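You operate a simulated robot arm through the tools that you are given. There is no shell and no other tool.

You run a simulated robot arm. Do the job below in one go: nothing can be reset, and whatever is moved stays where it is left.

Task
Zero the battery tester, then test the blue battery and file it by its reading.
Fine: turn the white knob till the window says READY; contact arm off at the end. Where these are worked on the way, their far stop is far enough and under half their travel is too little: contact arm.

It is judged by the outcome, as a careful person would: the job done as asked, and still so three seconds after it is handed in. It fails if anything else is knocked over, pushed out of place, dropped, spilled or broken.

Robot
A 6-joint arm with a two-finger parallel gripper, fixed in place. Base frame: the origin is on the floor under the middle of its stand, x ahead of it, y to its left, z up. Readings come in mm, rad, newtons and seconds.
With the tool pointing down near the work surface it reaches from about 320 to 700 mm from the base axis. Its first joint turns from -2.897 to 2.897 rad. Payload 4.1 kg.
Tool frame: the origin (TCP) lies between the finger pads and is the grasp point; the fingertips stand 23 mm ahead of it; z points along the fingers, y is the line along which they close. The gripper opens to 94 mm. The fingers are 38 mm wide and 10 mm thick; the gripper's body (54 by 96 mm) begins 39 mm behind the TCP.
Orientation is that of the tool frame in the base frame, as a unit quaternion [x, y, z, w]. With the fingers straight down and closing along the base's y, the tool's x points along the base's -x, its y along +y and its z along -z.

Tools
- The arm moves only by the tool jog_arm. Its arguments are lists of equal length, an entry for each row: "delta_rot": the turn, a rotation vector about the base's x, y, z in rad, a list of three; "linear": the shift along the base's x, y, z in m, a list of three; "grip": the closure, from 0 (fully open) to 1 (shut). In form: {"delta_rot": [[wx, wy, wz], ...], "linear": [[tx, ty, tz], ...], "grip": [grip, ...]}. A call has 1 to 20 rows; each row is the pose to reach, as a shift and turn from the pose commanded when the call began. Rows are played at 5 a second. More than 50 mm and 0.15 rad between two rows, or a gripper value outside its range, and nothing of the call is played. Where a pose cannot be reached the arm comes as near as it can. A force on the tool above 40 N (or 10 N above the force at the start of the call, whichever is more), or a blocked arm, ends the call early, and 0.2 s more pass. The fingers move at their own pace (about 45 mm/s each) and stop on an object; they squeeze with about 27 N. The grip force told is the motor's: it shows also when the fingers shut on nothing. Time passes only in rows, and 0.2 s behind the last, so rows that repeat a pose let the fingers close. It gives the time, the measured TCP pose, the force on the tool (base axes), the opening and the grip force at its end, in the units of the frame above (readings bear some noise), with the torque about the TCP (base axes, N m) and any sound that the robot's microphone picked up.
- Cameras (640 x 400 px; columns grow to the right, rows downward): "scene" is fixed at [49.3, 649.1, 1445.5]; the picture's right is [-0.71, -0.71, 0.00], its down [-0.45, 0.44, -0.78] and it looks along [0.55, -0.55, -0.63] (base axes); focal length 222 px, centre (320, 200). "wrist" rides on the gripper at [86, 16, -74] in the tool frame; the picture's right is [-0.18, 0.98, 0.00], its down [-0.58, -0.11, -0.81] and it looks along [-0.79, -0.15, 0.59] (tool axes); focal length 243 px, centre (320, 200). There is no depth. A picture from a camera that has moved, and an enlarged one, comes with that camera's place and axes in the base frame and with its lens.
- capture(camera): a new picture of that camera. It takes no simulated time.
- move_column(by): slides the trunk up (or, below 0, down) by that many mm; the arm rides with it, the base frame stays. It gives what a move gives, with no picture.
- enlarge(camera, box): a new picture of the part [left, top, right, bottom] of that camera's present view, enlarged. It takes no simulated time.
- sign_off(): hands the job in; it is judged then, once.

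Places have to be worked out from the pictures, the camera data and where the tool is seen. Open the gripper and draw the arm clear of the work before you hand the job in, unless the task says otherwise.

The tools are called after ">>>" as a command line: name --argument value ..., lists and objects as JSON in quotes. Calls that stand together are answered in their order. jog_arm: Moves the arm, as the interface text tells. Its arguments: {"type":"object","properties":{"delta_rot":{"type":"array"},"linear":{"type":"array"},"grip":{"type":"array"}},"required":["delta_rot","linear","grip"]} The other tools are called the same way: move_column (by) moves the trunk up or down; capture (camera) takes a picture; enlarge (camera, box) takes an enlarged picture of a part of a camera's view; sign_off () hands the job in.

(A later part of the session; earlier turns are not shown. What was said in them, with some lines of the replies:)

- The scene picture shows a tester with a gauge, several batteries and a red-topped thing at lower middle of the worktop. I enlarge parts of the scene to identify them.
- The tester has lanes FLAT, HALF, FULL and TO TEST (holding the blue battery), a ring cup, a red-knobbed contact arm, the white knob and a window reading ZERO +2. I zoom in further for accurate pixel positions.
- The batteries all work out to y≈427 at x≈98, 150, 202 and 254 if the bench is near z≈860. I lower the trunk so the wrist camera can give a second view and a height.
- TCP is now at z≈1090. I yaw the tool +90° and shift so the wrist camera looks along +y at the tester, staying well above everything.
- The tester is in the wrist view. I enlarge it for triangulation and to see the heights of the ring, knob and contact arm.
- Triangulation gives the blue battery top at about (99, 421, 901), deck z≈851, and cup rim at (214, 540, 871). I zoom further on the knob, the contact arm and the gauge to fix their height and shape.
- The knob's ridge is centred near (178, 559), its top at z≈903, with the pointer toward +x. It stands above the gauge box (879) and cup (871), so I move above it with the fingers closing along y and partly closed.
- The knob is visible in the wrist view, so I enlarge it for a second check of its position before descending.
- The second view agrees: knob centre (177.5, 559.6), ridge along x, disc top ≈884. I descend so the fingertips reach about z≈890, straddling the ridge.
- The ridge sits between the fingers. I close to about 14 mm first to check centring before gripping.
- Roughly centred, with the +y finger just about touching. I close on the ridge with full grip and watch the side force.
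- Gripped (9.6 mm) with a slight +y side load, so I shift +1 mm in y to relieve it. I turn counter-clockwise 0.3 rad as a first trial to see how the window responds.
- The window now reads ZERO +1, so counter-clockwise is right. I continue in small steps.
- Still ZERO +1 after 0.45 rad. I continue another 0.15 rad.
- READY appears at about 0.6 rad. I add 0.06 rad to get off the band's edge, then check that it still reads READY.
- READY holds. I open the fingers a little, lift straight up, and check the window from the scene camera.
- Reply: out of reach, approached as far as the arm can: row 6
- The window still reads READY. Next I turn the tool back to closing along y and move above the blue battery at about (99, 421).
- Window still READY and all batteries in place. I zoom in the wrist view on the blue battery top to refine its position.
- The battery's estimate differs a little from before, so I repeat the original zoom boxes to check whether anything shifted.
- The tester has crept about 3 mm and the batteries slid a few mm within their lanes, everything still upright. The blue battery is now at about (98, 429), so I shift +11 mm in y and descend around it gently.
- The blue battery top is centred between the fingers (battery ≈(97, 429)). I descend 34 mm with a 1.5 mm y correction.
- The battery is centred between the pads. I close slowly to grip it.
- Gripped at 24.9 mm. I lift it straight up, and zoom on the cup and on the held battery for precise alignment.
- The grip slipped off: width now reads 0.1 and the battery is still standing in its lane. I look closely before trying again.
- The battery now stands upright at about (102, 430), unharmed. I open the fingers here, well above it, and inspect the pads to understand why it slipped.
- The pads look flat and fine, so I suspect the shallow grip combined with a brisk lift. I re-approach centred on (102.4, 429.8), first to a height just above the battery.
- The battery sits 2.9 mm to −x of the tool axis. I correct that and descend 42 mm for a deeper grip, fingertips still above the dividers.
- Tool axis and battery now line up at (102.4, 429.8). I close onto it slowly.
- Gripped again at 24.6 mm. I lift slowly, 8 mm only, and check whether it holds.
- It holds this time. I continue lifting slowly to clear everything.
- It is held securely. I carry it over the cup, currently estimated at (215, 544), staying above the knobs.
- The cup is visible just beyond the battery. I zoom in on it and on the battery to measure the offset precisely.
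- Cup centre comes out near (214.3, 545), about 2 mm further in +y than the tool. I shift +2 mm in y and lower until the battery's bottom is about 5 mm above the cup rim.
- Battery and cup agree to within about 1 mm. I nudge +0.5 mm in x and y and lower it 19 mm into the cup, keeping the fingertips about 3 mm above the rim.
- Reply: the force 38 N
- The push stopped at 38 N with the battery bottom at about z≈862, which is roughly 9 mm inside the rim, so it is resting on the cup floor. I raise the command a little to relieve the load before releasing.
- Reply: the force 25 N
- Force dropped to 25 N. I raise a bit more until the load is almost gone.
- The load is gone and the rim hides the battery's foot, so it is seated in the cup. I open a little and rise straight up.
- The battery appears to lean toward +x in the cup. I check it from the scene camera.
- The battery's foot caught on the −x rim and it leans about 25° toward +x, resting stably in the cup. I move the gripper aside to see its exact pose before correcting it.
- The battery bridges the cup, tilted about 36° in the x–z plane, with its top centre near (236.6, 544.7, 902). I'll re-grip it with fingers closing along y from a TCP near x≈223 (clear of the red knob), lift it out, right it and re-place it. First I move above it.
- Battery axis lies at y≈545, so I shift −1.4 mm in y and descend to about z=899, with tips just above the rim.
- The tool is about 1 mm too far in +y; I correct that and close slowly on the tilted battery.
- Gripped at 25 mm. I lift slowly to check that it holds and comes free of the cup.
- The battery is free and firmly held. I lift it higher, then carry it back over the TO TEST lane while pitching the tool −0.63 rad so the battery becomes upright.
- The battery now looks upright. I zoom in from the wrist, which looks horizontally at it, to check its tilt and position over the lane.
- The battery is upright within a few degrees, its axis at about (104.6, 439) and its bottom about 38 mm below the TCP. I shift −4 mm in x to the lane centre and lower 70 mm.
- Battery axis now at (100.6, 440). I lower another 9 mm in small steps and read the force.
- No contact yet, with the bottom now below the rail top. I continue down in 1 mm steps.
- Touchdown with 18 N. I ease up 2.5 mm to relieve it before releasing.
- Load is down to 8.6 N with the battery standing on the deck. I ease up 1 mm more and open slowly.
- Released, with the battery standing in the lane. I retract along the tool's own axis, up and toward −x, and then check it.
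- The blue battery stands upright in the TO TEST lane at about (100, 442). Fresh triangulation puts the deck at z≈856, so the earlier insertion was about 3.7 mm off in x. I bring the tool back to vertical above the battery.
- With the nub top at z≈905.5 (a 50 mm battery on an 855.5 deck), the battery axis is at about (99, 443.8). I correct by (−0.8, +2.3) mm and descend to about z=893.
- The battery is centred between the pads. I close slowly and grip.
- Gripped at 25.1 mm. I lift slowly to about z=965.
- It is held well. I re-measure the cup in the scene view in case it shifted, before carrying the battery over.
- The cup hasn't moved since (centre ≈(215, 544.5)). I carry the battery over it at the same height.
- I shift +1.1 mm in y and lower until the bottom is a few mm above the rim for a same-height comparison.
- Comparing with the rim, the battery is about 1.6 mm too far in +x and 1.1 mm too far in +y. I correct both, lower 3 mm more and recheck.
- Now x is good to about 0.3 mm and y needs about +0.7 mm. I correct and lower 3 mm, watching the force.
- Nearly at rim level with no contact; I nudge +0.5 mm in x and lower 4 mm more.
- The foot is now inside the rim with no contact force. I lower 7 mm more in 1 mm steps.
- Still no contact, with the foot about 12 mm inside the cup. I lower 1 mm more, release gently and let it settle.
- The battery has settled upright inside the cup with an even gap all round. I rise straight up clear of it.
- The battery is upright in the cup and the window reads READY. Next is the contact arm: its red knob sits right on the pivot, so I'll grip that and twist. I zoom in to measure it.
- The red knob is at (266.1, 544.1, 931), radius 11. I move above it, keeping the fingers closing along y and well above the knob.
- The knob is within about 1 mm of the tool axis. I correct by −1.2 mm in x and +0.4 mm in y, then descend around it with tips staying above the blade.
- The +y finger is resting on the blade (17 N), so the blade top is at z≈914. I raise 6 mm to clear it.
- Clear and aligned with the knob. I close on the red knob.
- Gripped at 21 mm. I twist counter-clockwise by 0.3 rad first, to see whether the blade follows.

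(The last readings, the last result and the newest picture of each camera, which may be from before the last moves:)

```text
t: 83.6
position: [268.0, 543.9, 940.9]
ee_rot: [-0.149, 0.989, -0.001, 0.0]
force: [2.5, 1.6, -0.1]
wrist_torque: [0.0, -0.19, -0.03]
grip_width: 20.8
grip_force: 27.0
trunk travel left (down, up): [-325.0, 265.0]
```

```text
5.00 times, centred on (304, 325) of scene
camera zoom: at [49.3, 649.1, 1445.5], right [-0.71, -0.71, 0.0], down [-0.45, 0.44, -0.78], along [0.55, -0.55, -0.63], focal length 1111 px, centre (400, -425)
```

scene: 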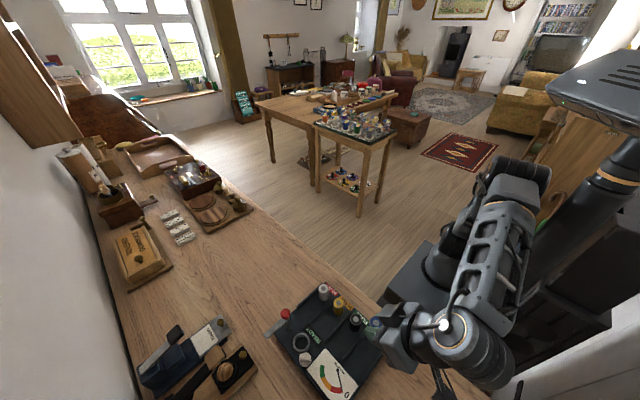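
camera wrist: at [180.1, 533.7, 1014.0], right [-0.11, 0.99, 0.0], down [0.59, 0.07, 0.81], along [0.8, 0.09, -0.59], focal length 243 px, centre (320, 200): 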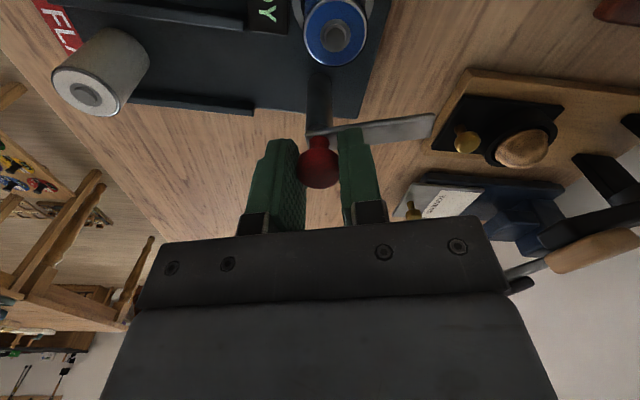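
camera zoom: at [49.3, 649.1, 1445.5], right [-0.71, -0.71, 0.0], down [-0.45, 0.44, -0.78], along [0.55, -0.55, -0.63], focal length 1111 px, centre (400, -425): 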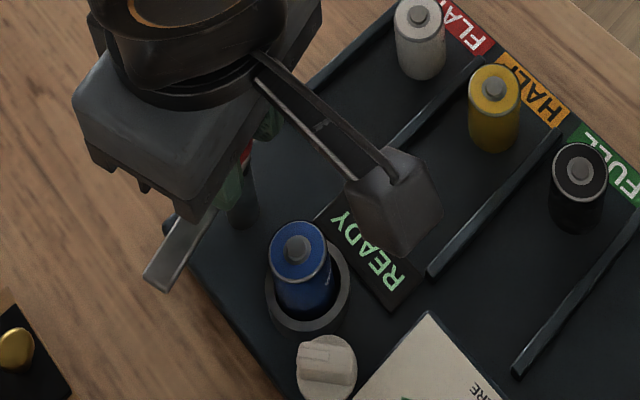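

The blade is following the twist. I continue another 0.6 rad and check.

>>> jog_arm --delta_rot '[[0, 0, 0.1], [0, 0, 0.2], [0, 0, 0.3], [0, 0, 0.4], [0, 0, 0.5], [0, 0, 0.6], [0, 0, 0.6]]' --linear '[[0, 0, 0], [0, 0, 0], [0, 0, 0], [0, 0, 0], [0, 0, 0], [0, 0, 0], [0, 0, 0]]' --grip '[1, 1, 1, 1, 1, 1, 1]'

>>> enlarge --camera "scene" --box '[240, 285, 368, 365]'

>>> capture --camera "wrist"

```text
t: 85.2
position: [267.7, 544.7, 941.3]
ee_rot: [-0.435, 0.9, 0.0, -0.001]
force: [1.9, 2.5, 0.1]
wrist_torque: [0.17, -0.18, -0.02]
grip_width: 20.8
grip_force: 27.6
trunk travel left (down, up): [-325.0, 265.0]
```

```text
5.00 times, centred on (304, 325) of scene
camera zoom: at [49.3, 649.1, 1445.5], right [-0.71, -0.71, 0.0], down [-0.45, 0.44, -0.78], along [0.55, -0.55, -0.63], focal length 1111 px, centre (400, -425)
```

zoom: 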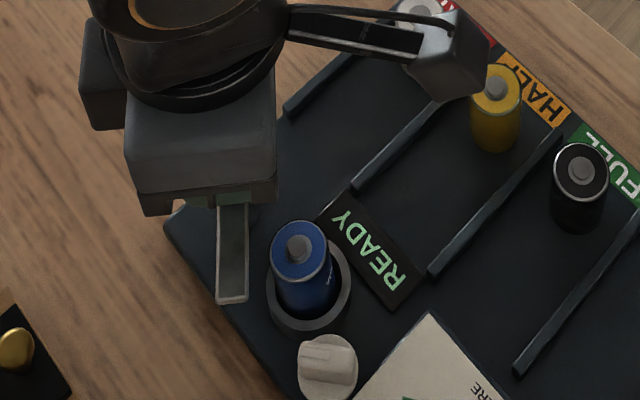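

```text
taken
camera wrist: at [200.2, 486.3, 1014.2], right [-0.66, 0.75, 0.0], down [0.45, 0.39, 0.81], along [0.61, 0.53, -0.59], focal length 243 px, centre (320, 200)
```

wrist: 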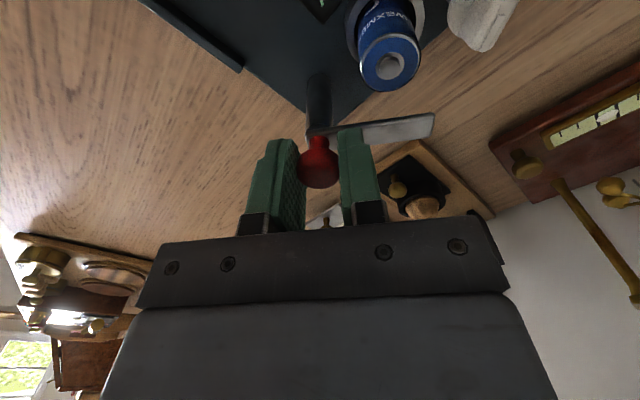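

It follows perfectly at about 0.9 rad. I continue toward the battery, another 0.5 rad.

>>> jog_arm --delta_rot '[[0, 0, 0.08], [0, 0, 0.16], [0, 0, 0.24], [0, 0, 0.32], [0, 0, 0.4], [0, 0, 0.5], [0, 0, 0.5]]' --linear '[[0, 0, 0], [0, 0, 0], [0, 0, 0], [0, 0, 0], [0, 0, 0], [0, 0, 0], [0, 0, 0]]' --grip '[1, 1, 1, 1, 1, 1, 1]'

>>> enlarge --camera "scene" --box '[256, 305, 352, 365]'

>>> enlarge --camera "scene" --box '[290, 335, 386, 395]'

```text
t: 86.8
position: [268.8, 544.3, 940.9]
ee_rot: [-0.645, 0.764, 0.0, 0.001]
force: [-2.7, -0.6, 0.0]
wrist_torque: [-0.6, 0.32, 0.01]
grip_width: 20.9
grip_force: 27.0
trunk travel left (down, up): [-325.0, 265.0]
```

```text
6.67 times, centred on (304, 335) of scene
camera zoom: at [49.3, 649.1, 1445.5], right [-0.71, -0.71, 0.0], down [-0.45, 0.44, -0.78], along [0.55, -0.55, -0.63], focal length 1482 px, centre (427, -700)
```

zoom: 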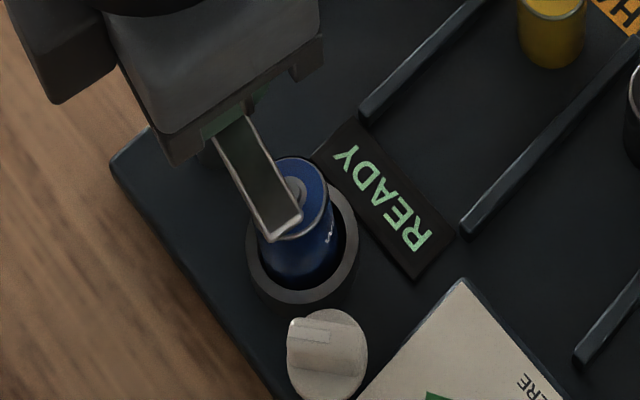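

```text
6.67 times, centred on (338, 365) of scene
camera zoom: at [49.3, 649.1, 1445.5], right [-0.71, -0.71, 0.0], down [-0.45, 0.44, -0.78], along [0.55, -0.55, -0.63], focal length 1482 px, centre (200, -900)
```

zoom: 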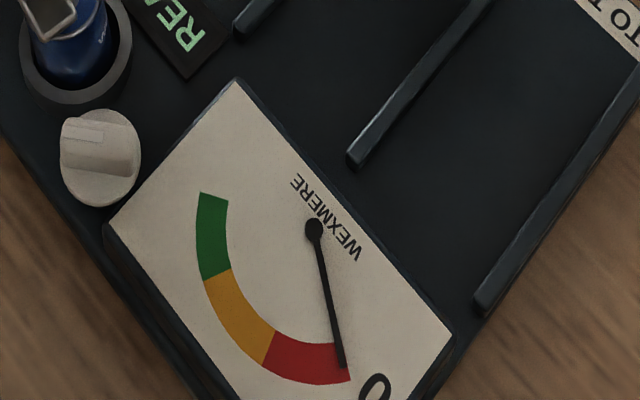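

The blade is now over the battery's edge and the needle is still at rest. I continue the twist by 0.2 rad.

>>> jog_arm --delta_rot '[[0, 0, 0.06], [0, 0, 0.12], [0, 0, 0.18], [0, 0, 0.2], [0, 0, 0.2]]' --linear '[[0, 0, 0], [0, 0, 0], [0, 0, 0], [0, 0, 0], [0, 0, 0]]' --grip '[1, 1, 1, 1, 1]'

>>> enlarge --camera "scene" --box '[256, 305, 352, 365]'

>>> enlarge --camera "scene" --box '[290, 335, 386, 395]'

```text
t: 88.0
position: [268.2, 544.2, 941.6]
ee_rot: [0.718, -0.696, 0.0, 0.0]
force: [-0.7, 0.2, 0.0]
wrist_torque: [0.0, 0.04, -0.04]
grip_width: 20.9
grip_force: 26.6
trunk travel left (down, up): [-325.0, 265.0]
```

```text
6.67 times, centred on (304, 335) of scene
camera zoom: at [49.3, 649.1, 1445.5], right [-0.71, -0.71, 0.0], down [-0.45, 0.44, -0.78], along [0.55, -0.55, -0.63], focal length 1482 px, centre (427, -700)
```

zoom: 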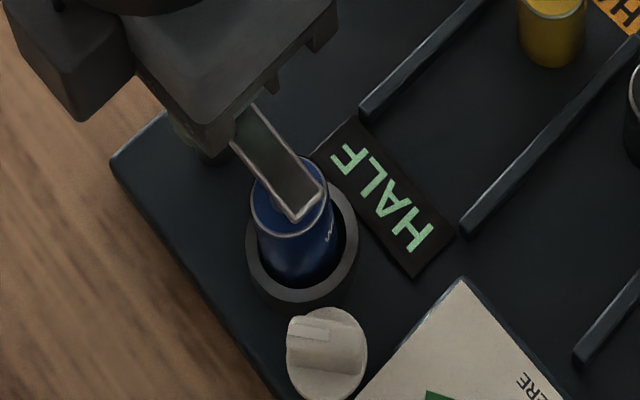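

```text
6.67 times, centred on (338, 365) of scene
camera zoom: at [49.3, 649.1, 1445.5], right [-0.71, -0.71, 0.0], down [-0.45, 0.44, -0.78], along [0.55, -0.55, -0.63], focal length 1482 px, centre (200, -900)
```

zoom: 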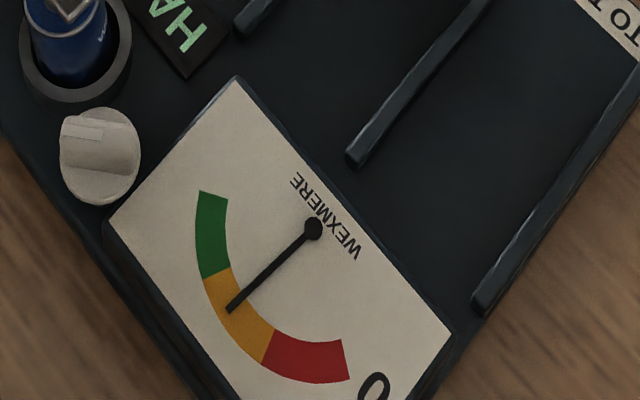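

The window reads HALF and the needle is in amber. I wait a second to make sure the reading is steady.

>>> jog_arm --delta_rot '[[0, 0, 0], [0, 0, 0], [0, 0, 0], [0, 0, 0], [0, 0, 0], [0, 0, 0]]' --linear '[[0, 0, 0], [0, 0, 0], [0, 0, 0], [0, 0, 0], [0, 0, 0], [0, 0, 0]]' --grip '[1, 1, 1, 1, 1, 1]'

>>> enlarge --camera "scene" --box '[280, 315, 392, 385]'

```text
t: 89.4
position: [267.5, 545.5, 941.2]
ee_rot: [0.716, -0.698, -0.001, 0.0]
force: [-0.2, -0.3, 0.2]
wrist_torque: [-0.05, -0.01, 0.0]
grip_width: 21.0
grip_force: 26.8
trunk travel left (down, up): [-325.0, 265.0]
```

```text
5.71 times, centred on (336, 350) of scene
camera zoom: at [49.3, 649.1, 1445.5], right [-0.71, -0.71, 0.0], down [-0.45, 0.44, -0.78], along [0.55, -0.55, -0.63], focal length 1270 px, centre (229, -657)
```

zoom: 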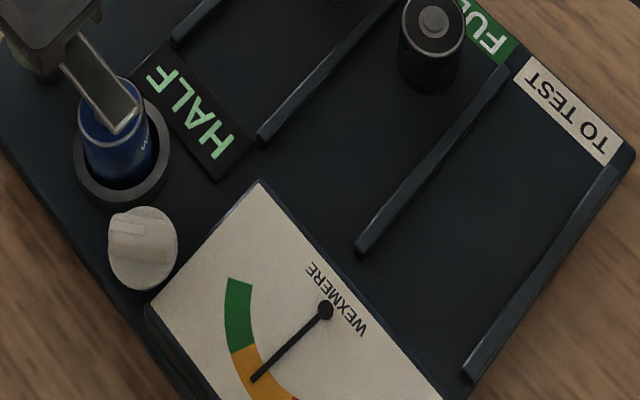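

HALF is steady. I now swing the contact arm back off by twisting −1.6 rad.

>>> jog_arm --delta_rot '[[0, 0, -0.08], [0, 0, -0.18], [0, 0, -0.29], [0, 0, -0.4], [0, 0, -0.51], [0, 0, -0.62], [0, 0, -0.73], [0, 0, -0.84], [0, 0, -0.95], [0, 0, -1.06], [0, 0, -1.17], [0, 0, -1.28], [0, 0, -1.39], [0, 0, -1.49], [0, 0, -1.57], [0, 0, -1.6], [0, 0, -1.6]]' --linear '[[0, 0, 0], [0, 0, 0], [0, 0, 0], [0, 0, 0], [0, 0, 0], [0, 0, 0], [0, 0, 0], [0, 0, 0], [0, 0, 0], [0, 0, 0], [0, 0, 0], [0, 0, 0], [0, 0, 0], [0, 0, 0], [0, 0, 0], [0, 0, 0], [0, 0, 0]]' --grip '[1, 1, 1, 1, 1, 1, 1, 1, 1, 1, 1, 1, 1, 1, 1, 1, 1]'

>>> enlarge --camera "scene" --box '[240, 285, 368, 365]'

>>> capture --camera "wrist"

```text
t: 93.0
position: [268.7, 545.5, 941.5]
ee_rot: [0.001, 1.0, 0.0, 0.001]
force: [-3.5, -4.2, 0.0]
wrist_torque: [-0.05, 0.06, 0.14]
grip_width: 20.6
grip_force: 26.9
trunk travel left (down, up): [-325.0, 265.0]
```

```text
5.00 times, centred on (304, 325) of scene
camera zoom: at [49.3, 649.1, 1445.5], right [-0.71, -0.71, 0.0], down [-0.45, 0.44, -0.78], along [0.55, -0.55, -0.63], focal length 1111 px, centre (400, -425)
```

zoom: 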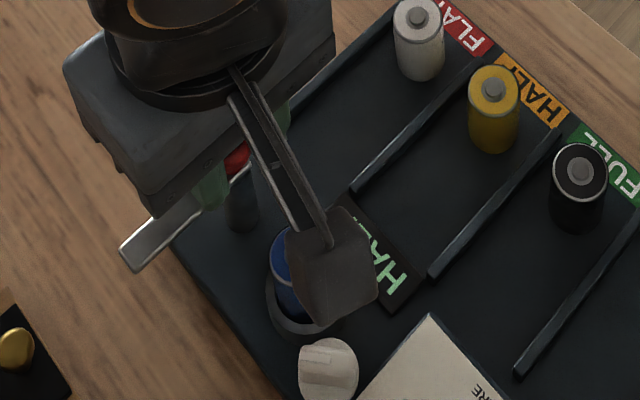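

```text
taken
camera wrist: at [180.5, 560.4, 1014.2], right [0.19, 0.98, 0.0], down [0.58, -0.11, 0.81], along [0.79, -0.15, -0.59], focal length 243 px, centre (320, 200)
```

wrist: 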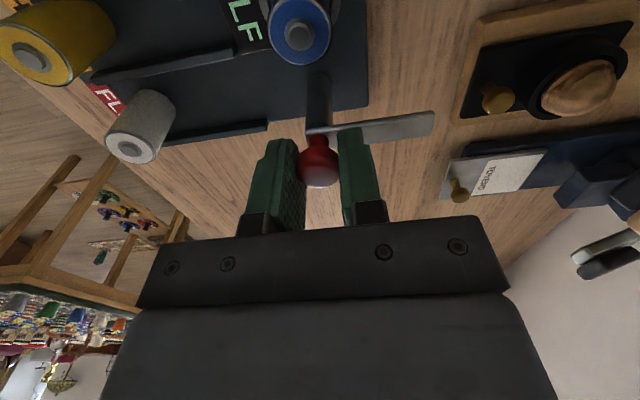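

The contact arm is back off at its stop, with the window keeping HALF. I release the red knob and rise clear.

>>> jog_arm --delta_rot '[[0, 0, 0.015], [0, 0, 0.015], [0, 0, 0.015], [0, 0, 0.015], [0, 0, 0.015], [0, 0, 0.015], [0, 0, 0.015]]' --linear '[[0, 0, 0], [0, 0, 0], [0, 0, 0], [0, 0, 0.01], [0, 0, 0.025], [0, 0, 0.045], [0, 0, 0.05]]' --grip '[0.75, 0.65, 0.6, 0.58, 0.58, 0.58, 0.58]'

>>> enlarge --camera "scene" --box '[240, 285, 368, 365]'

>>> enlarge --camera "wrist" --box '[240, 0, 400, 100]'

```text
t: 94.6
position: [267.0, 544.8, 992.0]
ee_rot: [-0.008, 1.0, 0.0, 0.001]
force: [-0.2, 0.0, 0.1]
wrist_torque: [0.02, -0.02, -0.02]
grip_width: 39.4
grip_force: 0.0
trunk travel left (down, up): [-325.0, 265.0]
```

```text
5.00 times, centred on (304, 325) of scene
camera zoom: at [49.3, 649.1, 1445.5], right [-0.71, -0.71, 0.0], down [-0.45, 0.44, -0.78], along [0.55, -0.55, -0.63], focal length 1111 px, centre (400, -425)
```

zoom: 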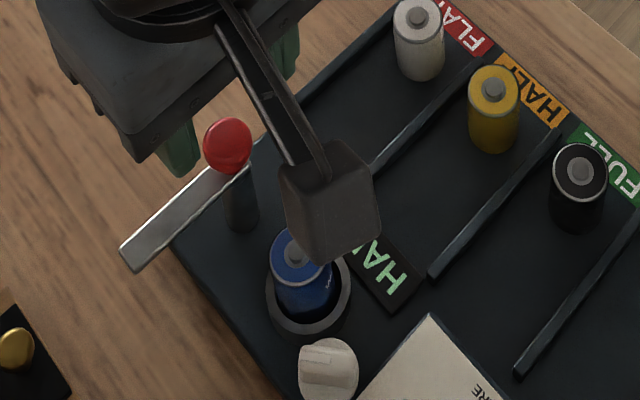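

```text
4.00 times, centred on (320, 50) of wrist
camera zoom: at [179.9, 559.2, 1064.8], right [0.17, 0.99, 0.0], down [0.58, -0.1, 0.81], along [0.8, -0.14, -0.59], focal length 970 px, centre (320, 800)
```

zoom: 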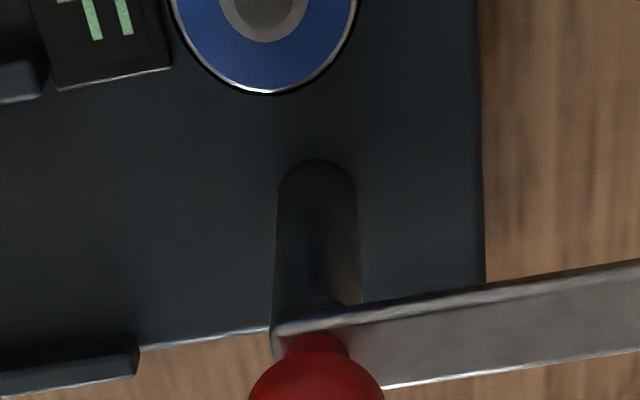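

Arm and knob are as before, and the blue battery stands in the cup. I move back above the battery.

>>> jog_arm --delta_rot '[[0, 0, -0.015], [0, 0, -0.015], [0, 0, -0.015], [0, 0, -0.015], [0, 0, -0.015], [0, 0, -0.015], [0, 0, -0.015]]' --linear '[[-0.01, 0, 0], [-0.025, 0.001, 0], [-0.04, 0.001, 0], [-0.048, 0.001, -0.005], [-0.051, 0.001, -0.015], [-0.051, 0.001, -0.028], [-0.051, 0.001, -0.03]]' --grip '[0.58, 0.58, 0.58, 0.58, 0.58, 0.58, 0.58]'

>>> enlarge --camera "wrist" --box '[240, 60, 400, 160]'

```text
t: 96.2
position: [216.3, 545.3, 963.1]
ee_rot: [0.0, 1.0, 0.0, 0.001]
force: [0.2, 0.1, -0.3]
wrist_torque: [-0.02, 0.0, -0.05]
grip_width: 39.6
grip_force: 0.0
trunk travel left (down, up): [-325.0, 265.0]
```

```text
4.00 times, centred on (320, 110) of wrist
camera zoom: at [128.3, 560.7, 1035.5], right [0.18, 0.98, 0.0], down [0.58, -0.11, 0.81], along [0.79, -0.15, -0.59], focal length 970 px, centre (320, 560)
```

zoom: 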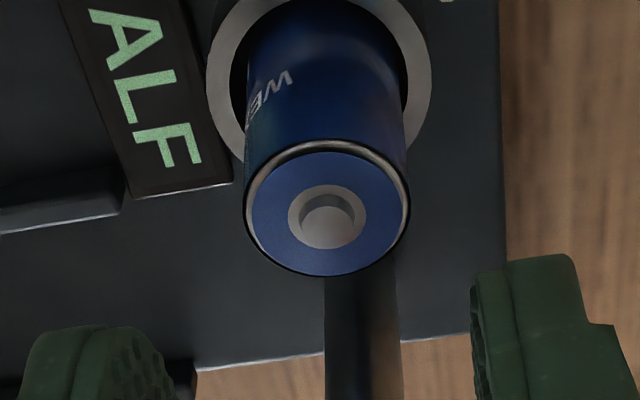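

The battery top is about 2 mm to +x and 1 mm to +y of the tool axis. I correct and descend around it to z≈896.

>>> jog_arm --delta_rot '[[0, 0, 0], [0, 0, 0], [0, 0, 0], [0, 0, 0], [0, 0, 0], [0, 0, 0], [0, 0, 0], [0, 0, 0]]' --linear '[[0.0018, 0.001, -0.005], [0.0018, 0.001, -0.017], [0.0018, 0.001, -0.029], [0.0018, 0.001, -0.041], [0.0018, 0.001, -0.052], [0.0018, 0.001, -0.061], [0.0018, 0.001, -0.0655], [0.0018, 0.001, -0.0655]]' --grip '[0.58, 0.58, 0.58, 0.58, 0.58, 0.58, 0.58, 0.58]'

>>> enlarge --camera "wrist" --box '[224, 100, 416, 220]'

```text
t: 98.0
position: [218.7, 544.4, 896.0]
ee_rot: [0.0, 1.0, -0.001, 0.001]
force: [0.1, -0.2, 0.2]
wrist_torque: [-0.02, 0.02, 0.01]
grip_width: 39.5
grip_force: 0.0
trunk travel left (down, up): [-325.0, 265.0]
```

```text
3.33 times, centred on (320, 160) of wrist
camera zoom: at [130.9, 561.0, 969.6], right [0.18, 0.98, 0.0], down [0.58, -0.11, 0.81], along [0.79, -0.15, -0.59], focal length 809 px, centre (320, 333)
```

zoom: 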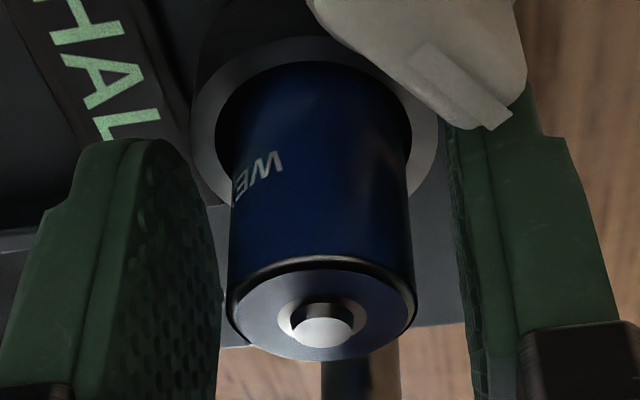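

Good fit and no contact force. I close slowly on the battery.

>>> jog_arm --delta_rot '[[0, 0, 0], [0, 0, 0], [0, 0, 0], [0, 0, 0], [0, 0, 0], [0, 0, 0], [0, 0, 0], [0, 0, 0], [0, 0, 0]]' --linear '[[0, 0, 0], [0, 0, 0], [0, 0, 0], [0, 0, 0], [0, 0, 0], [0, 0, 0], [0, 0, 0], [0, 0, 0], [0, 0, 0]]' --grip '[0.63, 0.67, 0.7, 0.72, 0.75, 0.8, 0.9, 1.0, 1.0]'

>>> enlarge --camera "wrist" --box '[224, 100, 416, 220]'

```text
t: 100.0
position: [218.7, 544.6, 897.9]
ee_rot: [0.001, 1.0, 0.001, 0.001]
force: [-0.1, 0.7, -0.4]
wrist_torque: [-0.02, -0.03, 0.0]
grip_width: 25.0
grip_force: 26.7
trunk travel left (down, up): [-325.0, 265.0]
```

```text
3.33 times, centred on (320, 160) of wrist
camera zoom: at [130.8, 561.0, 969.7], right [0.18, 0.98, 0.0], down [0.58, -0.11, 0.81], along [0.79, -0.15, -0.59], focal length 809 px, centre (320, 333)
```

zoom: 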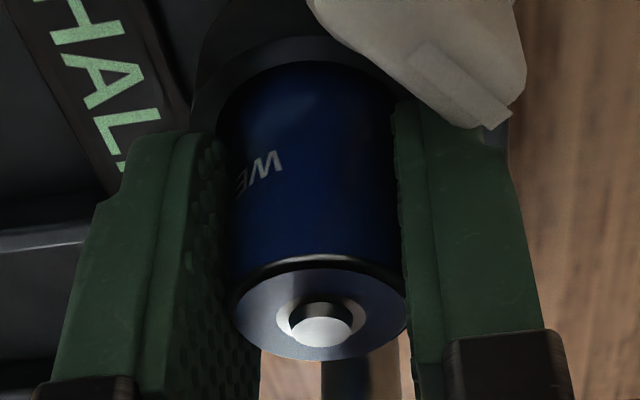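

Gripped at 25 mm. I lift very slowly the first few mm, then check that it holds.

>>> jog_arm --delta_rot '[[0, 0, 0], [0, 0, 0], [0, 0, 0], [0, 0, 0], [0, 0, 0], [0, 0, 0], [0, 0, 0]]' --linear '[[0, 0, 0.001], [0, 0, 0.003], [0, 0, 0.005], [0, 0, 0.008], [0, 0, 0.011], [0, 0, 0.014], [0, 0, 0.014]]' --grip '[1, 1, 1, 1, 1, 1, 1]'

>>> enlarge --camera "wrist" --box '[224, 100, 416, 220]'

```text
t: 101.6
position: [218.4, 546.9, 910.0]
ee_rot: [0.001, 1.0, 0.0, 0.002]
force: [1.1, 0.5, -0.7]
wrist_torque: [0.04, -0.03, -0.03]
grip_width: 24.9
grip_force: 27.3
trunk travel left (down, up): [-325.0, 265.0]
```

```text
3.33 times, centred on (320, 160) of wrist
camera zoom: at [130.6, 562.2, 983.1], right [0.18, 0.98, 0.0], down [0.58, -0.11, 0.81], along [0.79, -0.15, -0.59], focal length 809 px, centre (320, 333)
```

zoom: 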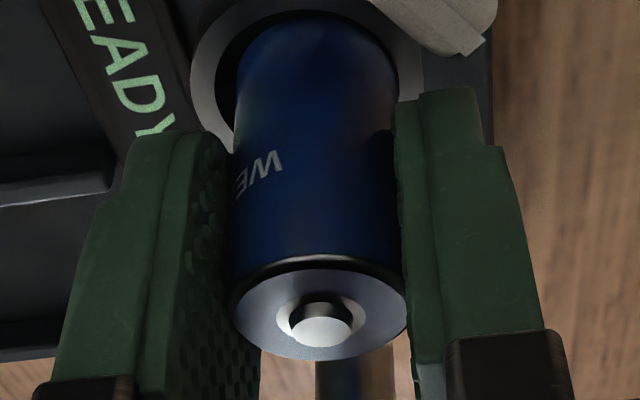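

It holds, and the window went back to READY. I keep lifting to about z=965.

>>> jog_arm --delta_rot '[[0, 0, 0], [0, 0, 0], [0, 0, 0], [0, 0, 0], [0, 0, 0], [0, 0, 0], [0, 0, 0], [0, 0, 0]]' --linear '[[0, 0, 0.004], [0, 0, 0.011], [0, 0, 0.02], [0, 0, 0.031], [0, 0, 0.042], [0, 0, 0.051], [0, 0, 0.056], [0, 0, 0.056]]' --grip '[1, 1, 1, 1, 1, 1, 1, 1]'

>>> capture --camera "wrist"

```text
t: 103.4
position: [218.1, 547.0, 966.3]
ee_rot: [0.0, 1.0, 0.0, 0.001]
force: [0.0, -0.4, -1.5]
wrist_torque: [0.01, -0.01, -0.03]
grip_width: 25.0
grip_force: 26.8
trunk travel left (down, up): [-325.0, 265.0]
```

```text
taken
camera wrist: at [131.3, 562.5, 1039.1], right [0.18, 0.98, 0.0], down [0.58, -0.11, 0.81], along [0.79, -0.15, -0.59], focal length 243 px, centre (320, 200)
```

wrist: 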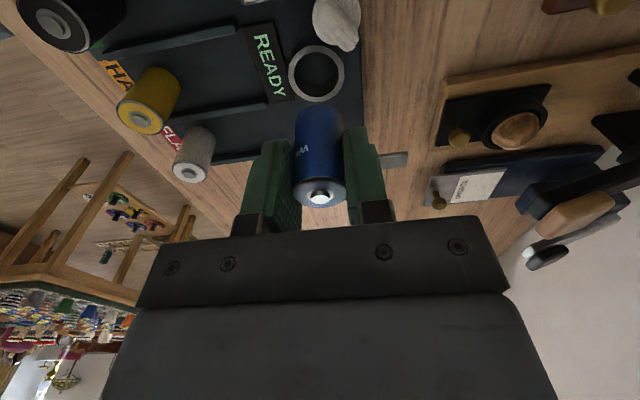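

Held firmly. I move it over the HALF lane, aiming for (205, 474), behind the yellow battery with room for the finger between them.

>>> jog_arm --delta_rot '[[0, 0, 0], [0, 0, 0], [0, 0, 0], [0, 0, 0], [0, 0, 0], [0, 0, 0], [0, 0, 0]]' --linear '[[-0.001, -0.007, 0], [-0.004, -0.021, 0], [-0.007, -0.038, 0], [-0.01, -0.055, 0], [-0.012, -0.067, 0], [-0.0123, -0.0725, 0], [-0.0123, -0.0725, 0]]' --grip '[1, 1, 1, 1, 1, 1, 1]'

>>> capture --camera "wrist"

>>> enlarge --camera "scene" --box '[270, 285, 398, 365]'

```text
t: 105.0
position: [205.9, 472.8, 967.3]
ee_rot: [0.0, 1.0, -0.001, 0.0]
force: [0.4, 0.3, -0.9]
wrist_torque: [-0.01, 0.0, -0.02]
grip_width: 25.5
grip_force: 27.0
trunk travel left (down, up): [-325.0, 265.0]
```

```text
taken
camera wrist: at [118.2, 489.5, 1039.6], right [0.18, 0.98, 0.0], down [0.58, -0.11, 0.81], along [0.79, -0.15, -0.59], focal length 243 px, centre (320, 200)
```

wrist: 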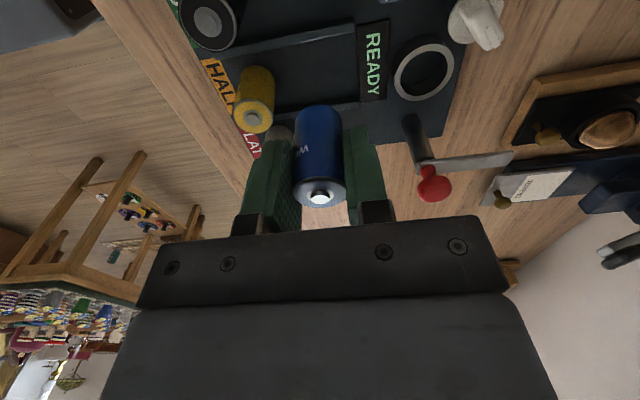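

```text
5.00 times, centred on (334, 325) of scene
camera zoom: at [49.3, 649.1, 1445.5], right [-0.71, -0.71, 0.0], down [-0.45, 0.44, -0.78], along [0.55, -0.55, -0.63], focal length 1111 px, centre (250, -425)
```

zoom: 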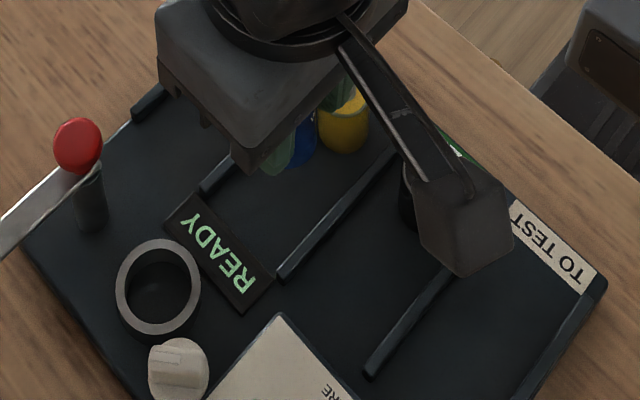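

The position over the HALF lane looks right (yellow at y≈428, blue at y≈473.5). I lower to just above the deck.

>>> jog_arm --delta_rot '[[0, 0, 0], [0, 0, 0], [0, 0, 0], [0, 0, 0], [0, 0, 0], [0, 0, 0], [0, 0, 0], [0, 0, 0]]' --linear '[[0.0008, 0, -0.006], [0.0008, 0, -0.018], [0.0008, 0, -0.031], [0.0008, 0, -0.044], [0.0008, 0, -0.055], [0.0008, 0, -0.062], [0.0008, 0, -0.066], [0.0008, 0, -0.066]]' --grip '[1, 1, 1, 1, 1, 1, 1, 1]'

>>> capture --camera "wrist"

>>> enlarge --camera "wrist" --box '[200, 70, 392, 190]'

```text
t: 106.8
position: [207.4, 474.2, 899.1]
ee_rot: [0.0, 1.0, 0.0, 0.001]
force: [-0.3, 0.5, -1.1]
wrist_torque: [-0.03, -0.01, 0.01]
grip_width: 24.8
grip_force: 27.2
trunk travel left (down, up): [-325.0, 265.0]
```

```text
taken
camera wrist: at [119.8, 490.4, 972.6], right [0.18, 0.98, 0.0], down [0.58, -0.11, 0.81], along [0.79, -0.15, -0.59], focal length 243 px, centre (320, 200)
```

wrist: 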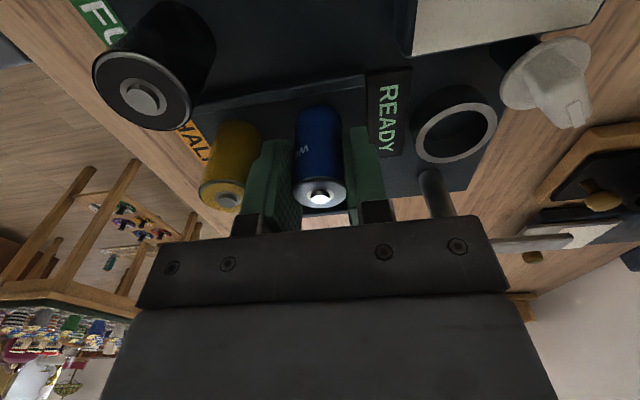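

```text
3.33 times, centred on (296, 130) of wrist
camera zoom: at [119.8, 490.4, 972.6], right [0.18, 0.98, 0.0], down [0.58, -0.11, 0.81], along [0.79, -0.15, -0.59], focal length 809 px, centre (400, 433)
```

zoom: 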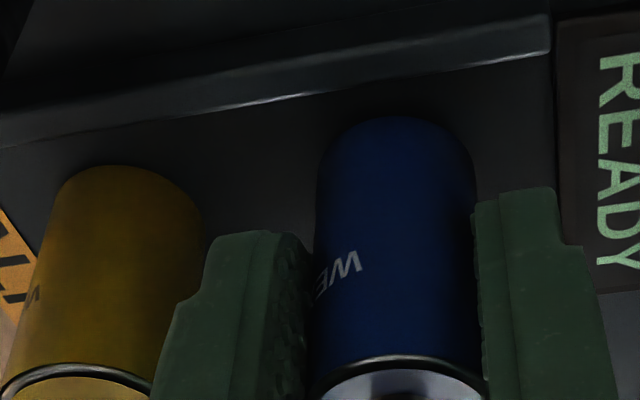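

The blue battery is inside the HALF lane beside the yellow one, bottom about 3 mm above the deck. I lower in 1 mm steps.

>>> jog_arm --delta_rot '[[0, 0, 0], [0, 0, 0], [0, 0, 0], [0, 0, 0]]' --linear '[[0, 0, -0.001], [0, 0, -0.002], [0, 0, -0.003], [0, 0, -0.003]]' --grip '[1, 1, 1, 1]'

```text
t: 107.8
position: [207.5, 473.8, 897.5]
ee_rot: [0.0, 1.0, 0.001, 0.002]
force: [-0.4, -0.5, -0.5]
wrist_torque: [0.02, 0.03, 0.02]
grip_width: 25.1
grip_force: 26.7
trunk travel left (down, up): [-325.0, 265.0]
```

>>> jog_arm --delta_rot '[[0, 0, 0], [0, 0, 0], [0, 0, 0]]' --linear '[[0, 0, -0.001], [0, 0, -0.002], [0, 0, -0.002]]' --grip '[1, 1, 1]'

```text
t: 108.6
position: [207.6, 473.6, 895.7]
ee_rot: [0.0, 1.0, 0.001, 0.002]
force: [0.6, 0.5, 12.7]
wrist_torque: [0.07, -0.13, 0.01]
grip_width: 25.1
grip_force: 27.4
trunk travel left (down, up): [-325.0, 265.0]
```

Touchdown at 13 N. I ease up about 2 mm and open gently, keeping clear of the yellow battery.

>>> jog_arm --delta_rot '[[0, 0, 0], [0, 0, 0], [0, 0, 0], [0, 0, 0], [0, 0, 0], [0, 0, 0]]' --linear '[[0, 0, 0.0015], [0, 0, 0.002], [0, 0, 0.002], [0, 0, 0.002], [0, 0, 0.002], [0, 0, 0.002]]' --grip '[1.0, 1.0, 0.72, 0.69, 0.66, 0.65]'

>>> enlarge --camera "wrist" --box '[200, 100, 392, 220]'

```text
t: 110.0
position: [206.1, 472.8, 897.1]
ee_rot: [0.0, 1.0, 0.0, 0.0]
force: [0.3, 0.4, 0.2]
wrist_torque: [-0.01, 0.0, 0.04]
grip_width: 33.1
grip_force: 0.1
trunk travel left (down, up): [-325.0, 265.0]
```

```text
3.33 times, centred on (296, 160) of wrist
camera zoom: at [119.2, 488.8, 970.0], right [0.18, 0.98, 0.0], down [0.58, -0.11, 0.81], along [0.79, -0.15, -0.59], focal length 809 px, centre (400, 333)
```

zoom: 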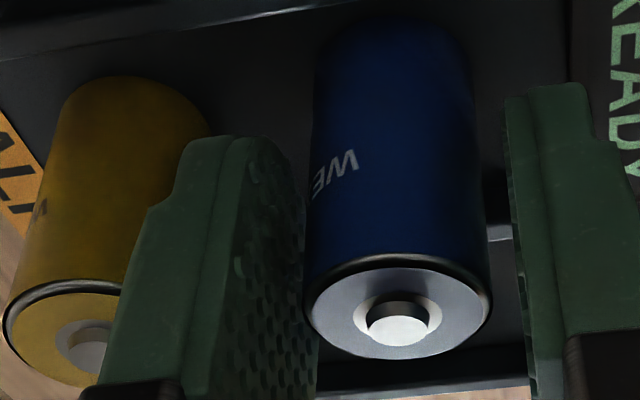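

Released, with the battery standing between the open fingers. I rise straight up slowly.

>>> jog_arm --delta_rot '[[0, 0, 0], [0, 0, 0], [0, 0, 0], [0, 0, 0], [0, 0, 0], [0, 0, 0]]' --linear '[[0, 0, 0.005], [0, 0, 0.015], [0, 0, 0.03], [0, 0, 0.055], [0, 0, 0.085], [0, 0, 0.09]]' --grip '[0.64, 0.64, 0.64, 0.64, 0.64, 0.64]'

>>> capture --camera "wrist"

>>> enlarge --camera "wrist" --box '[224, 30, 416, 150]'

```text
t: 111.4
position: [206.2, 475.1, 987.8]
ee_rot: [-0.001, 1.0, 0.0, 0.001]
force: [-0.6, -0.4, 0.8]
wrist_torque: [0.01, 0.0, 0.0]
grip_width: 33.7
grip_force: 0.0
trunk travel left (down, up): [-325.0, 265.0]
```

```text
taken
camera wrist: at [119.1, 490.0, 1060.1], right [0.18, 0.98, 0.0], down [0.58, -0.11, 0.81], along [0.79, -0.15, -0.59], focal length 243 px, centre (320, 200)
```

wrist: 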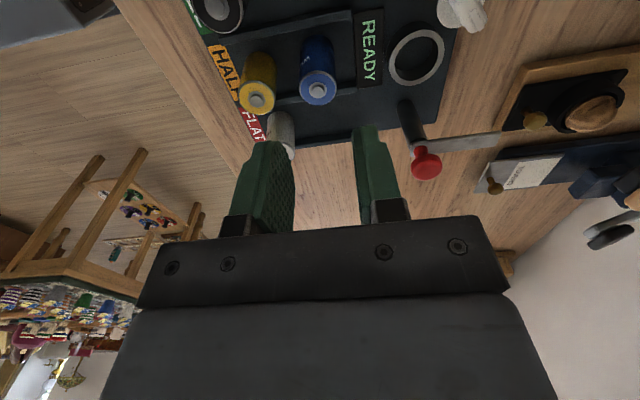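

```text
3.33 times, centred on (320, 90) of wrist
camera zoom: at [119.1, 490.0, 1060.1], right [0.18, 0.98, 0.0], down [0.58, -0.11, 0.81], along [0.79, -0.15, -0.59], focal length 809 px, centre (320, 567)
```

zoom: 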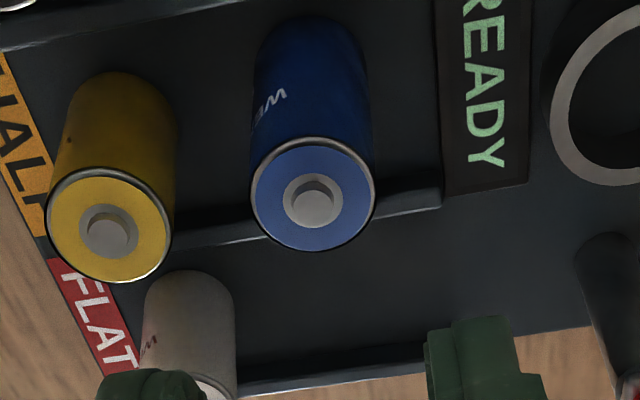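

The blue battery stands upright in the HALF lane next to the yellow one. I open the gripper and draw the arm back clear of the bench.

>>> jog_arm --delta_rot '[[0, 0, 0], [0, 0, 0], [0, 0, 0], [0, 0, 0], [0, 0, 0], [0, 0, 0], [0, 0, 0], [0, 0, 0]]' --linear '[[0, -0.02, 0.01], [0.005, -0.05, 0.025], [0.012, -0.085, 0.04], [0.02, -0.12, 0.05], [0.03, -0.155, 0.06], [0.038, -0.185, 0.07], [0.042, -0.205, 0.08], [0.042, -0.205, 0.08]]' --grip '[0.6, 0.5, 0.4, 0.2, 0.0, 0.0, 0.0, 0.0]'

>>> capture --camera "scene"

>>> enlarge --camera "scene" --box '[262, 280, 406, 370]'

>>> enlarge --camera "scene" --box '[255, 300, 399, 390]'

```text
t: 113.2
position: [249.8, 267.9, 1067.6]
ee_rot: [0.0, 1.0, 0.0, 0.001]
force: [-0.6, 0.4, -0.3]
wrist_torque: [0.0, -0.03, -0.04]
grip_width: 94.0
grip_force: 0.0
trunk travel left (down, up): [-325.0, 265.0]
```

```text
taken
```

scene: 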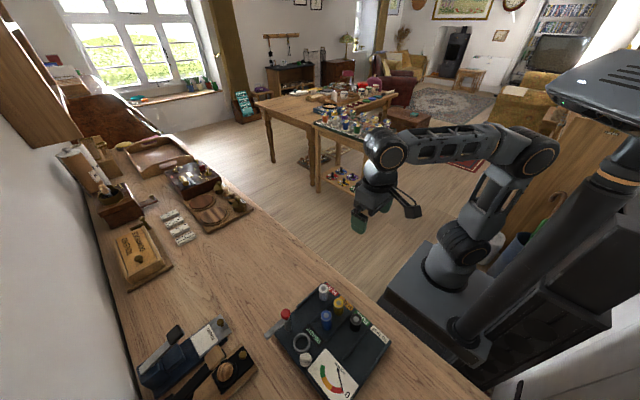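

```text
4.44 times, centred on (334, 325) of scene
camera zoom: at [49.3, 649.1, 1445.5], right [-0.71, -0.71, 0.0], down [-0.45, 0.44, -0.78], along [0.55, -0.55, -0.63], focal length 988 px, centre (258, -356)
```

zoom: 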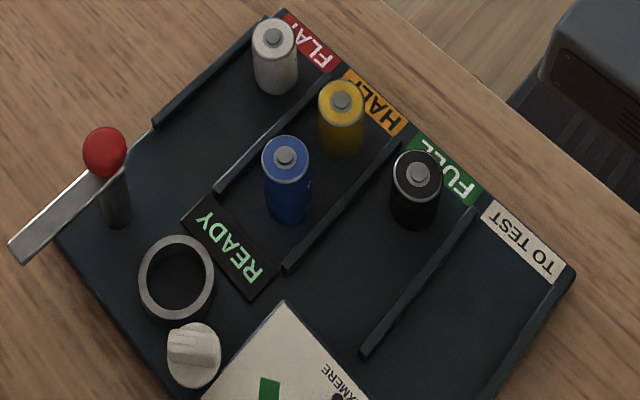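

```text
4.44 times, centred on (327, 345) of scene
camera zoom: at [49.3, 649.1, 1445.5], right [-0.71, -0.71, 0.0], down [-0.45, 0.44, -0.78], along [0.55, -0.55, -0.63], focal length 988 px, centre (289, -444)
```

zoom: 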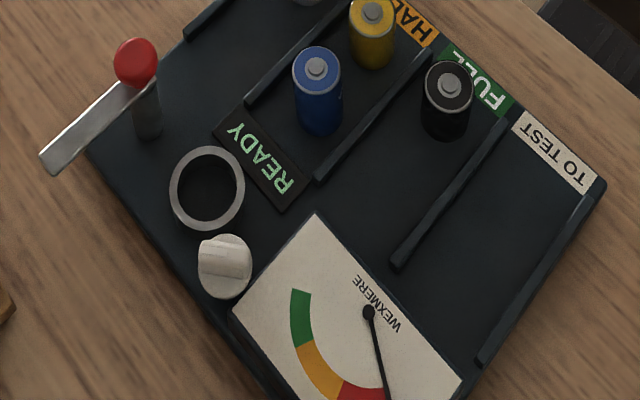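

The final view shows the window at READY, the contact arm off, the needle at rest, and the blue battery upright in the HALF lane. The other batteries stand in their own lanes and the arm is clear with the gripper open, so I hand the job in.

>>> sign_off

```text
The job is handed in.
```

I zeroed the tester, tested the blue battery and filed it in the HALF lane. The window read HALF with the needle in the amber. I've handed the job in, with no verdict back yet.

- **End state:** the window says READY, the contact arm is off at its stop and the gripper is open and clear. The white, yellow and black batteries are upright in their own lanes.
- **First pick-up slipped:** the blue battery stayed standing in its lane, and I gripped it lower the second time.
- **First try at the cup failed:** the battery caught on the rim and was left leaning in the cup. I lifted it out, stood it back in the TO TEST lane, re-gripped it and seated it properly before testing.
- **Small shifts:** turning the white knob moved the tester about 3 mm on the bench. The batteries slid up to about 8 mm along their lanes, and nothing fell over.
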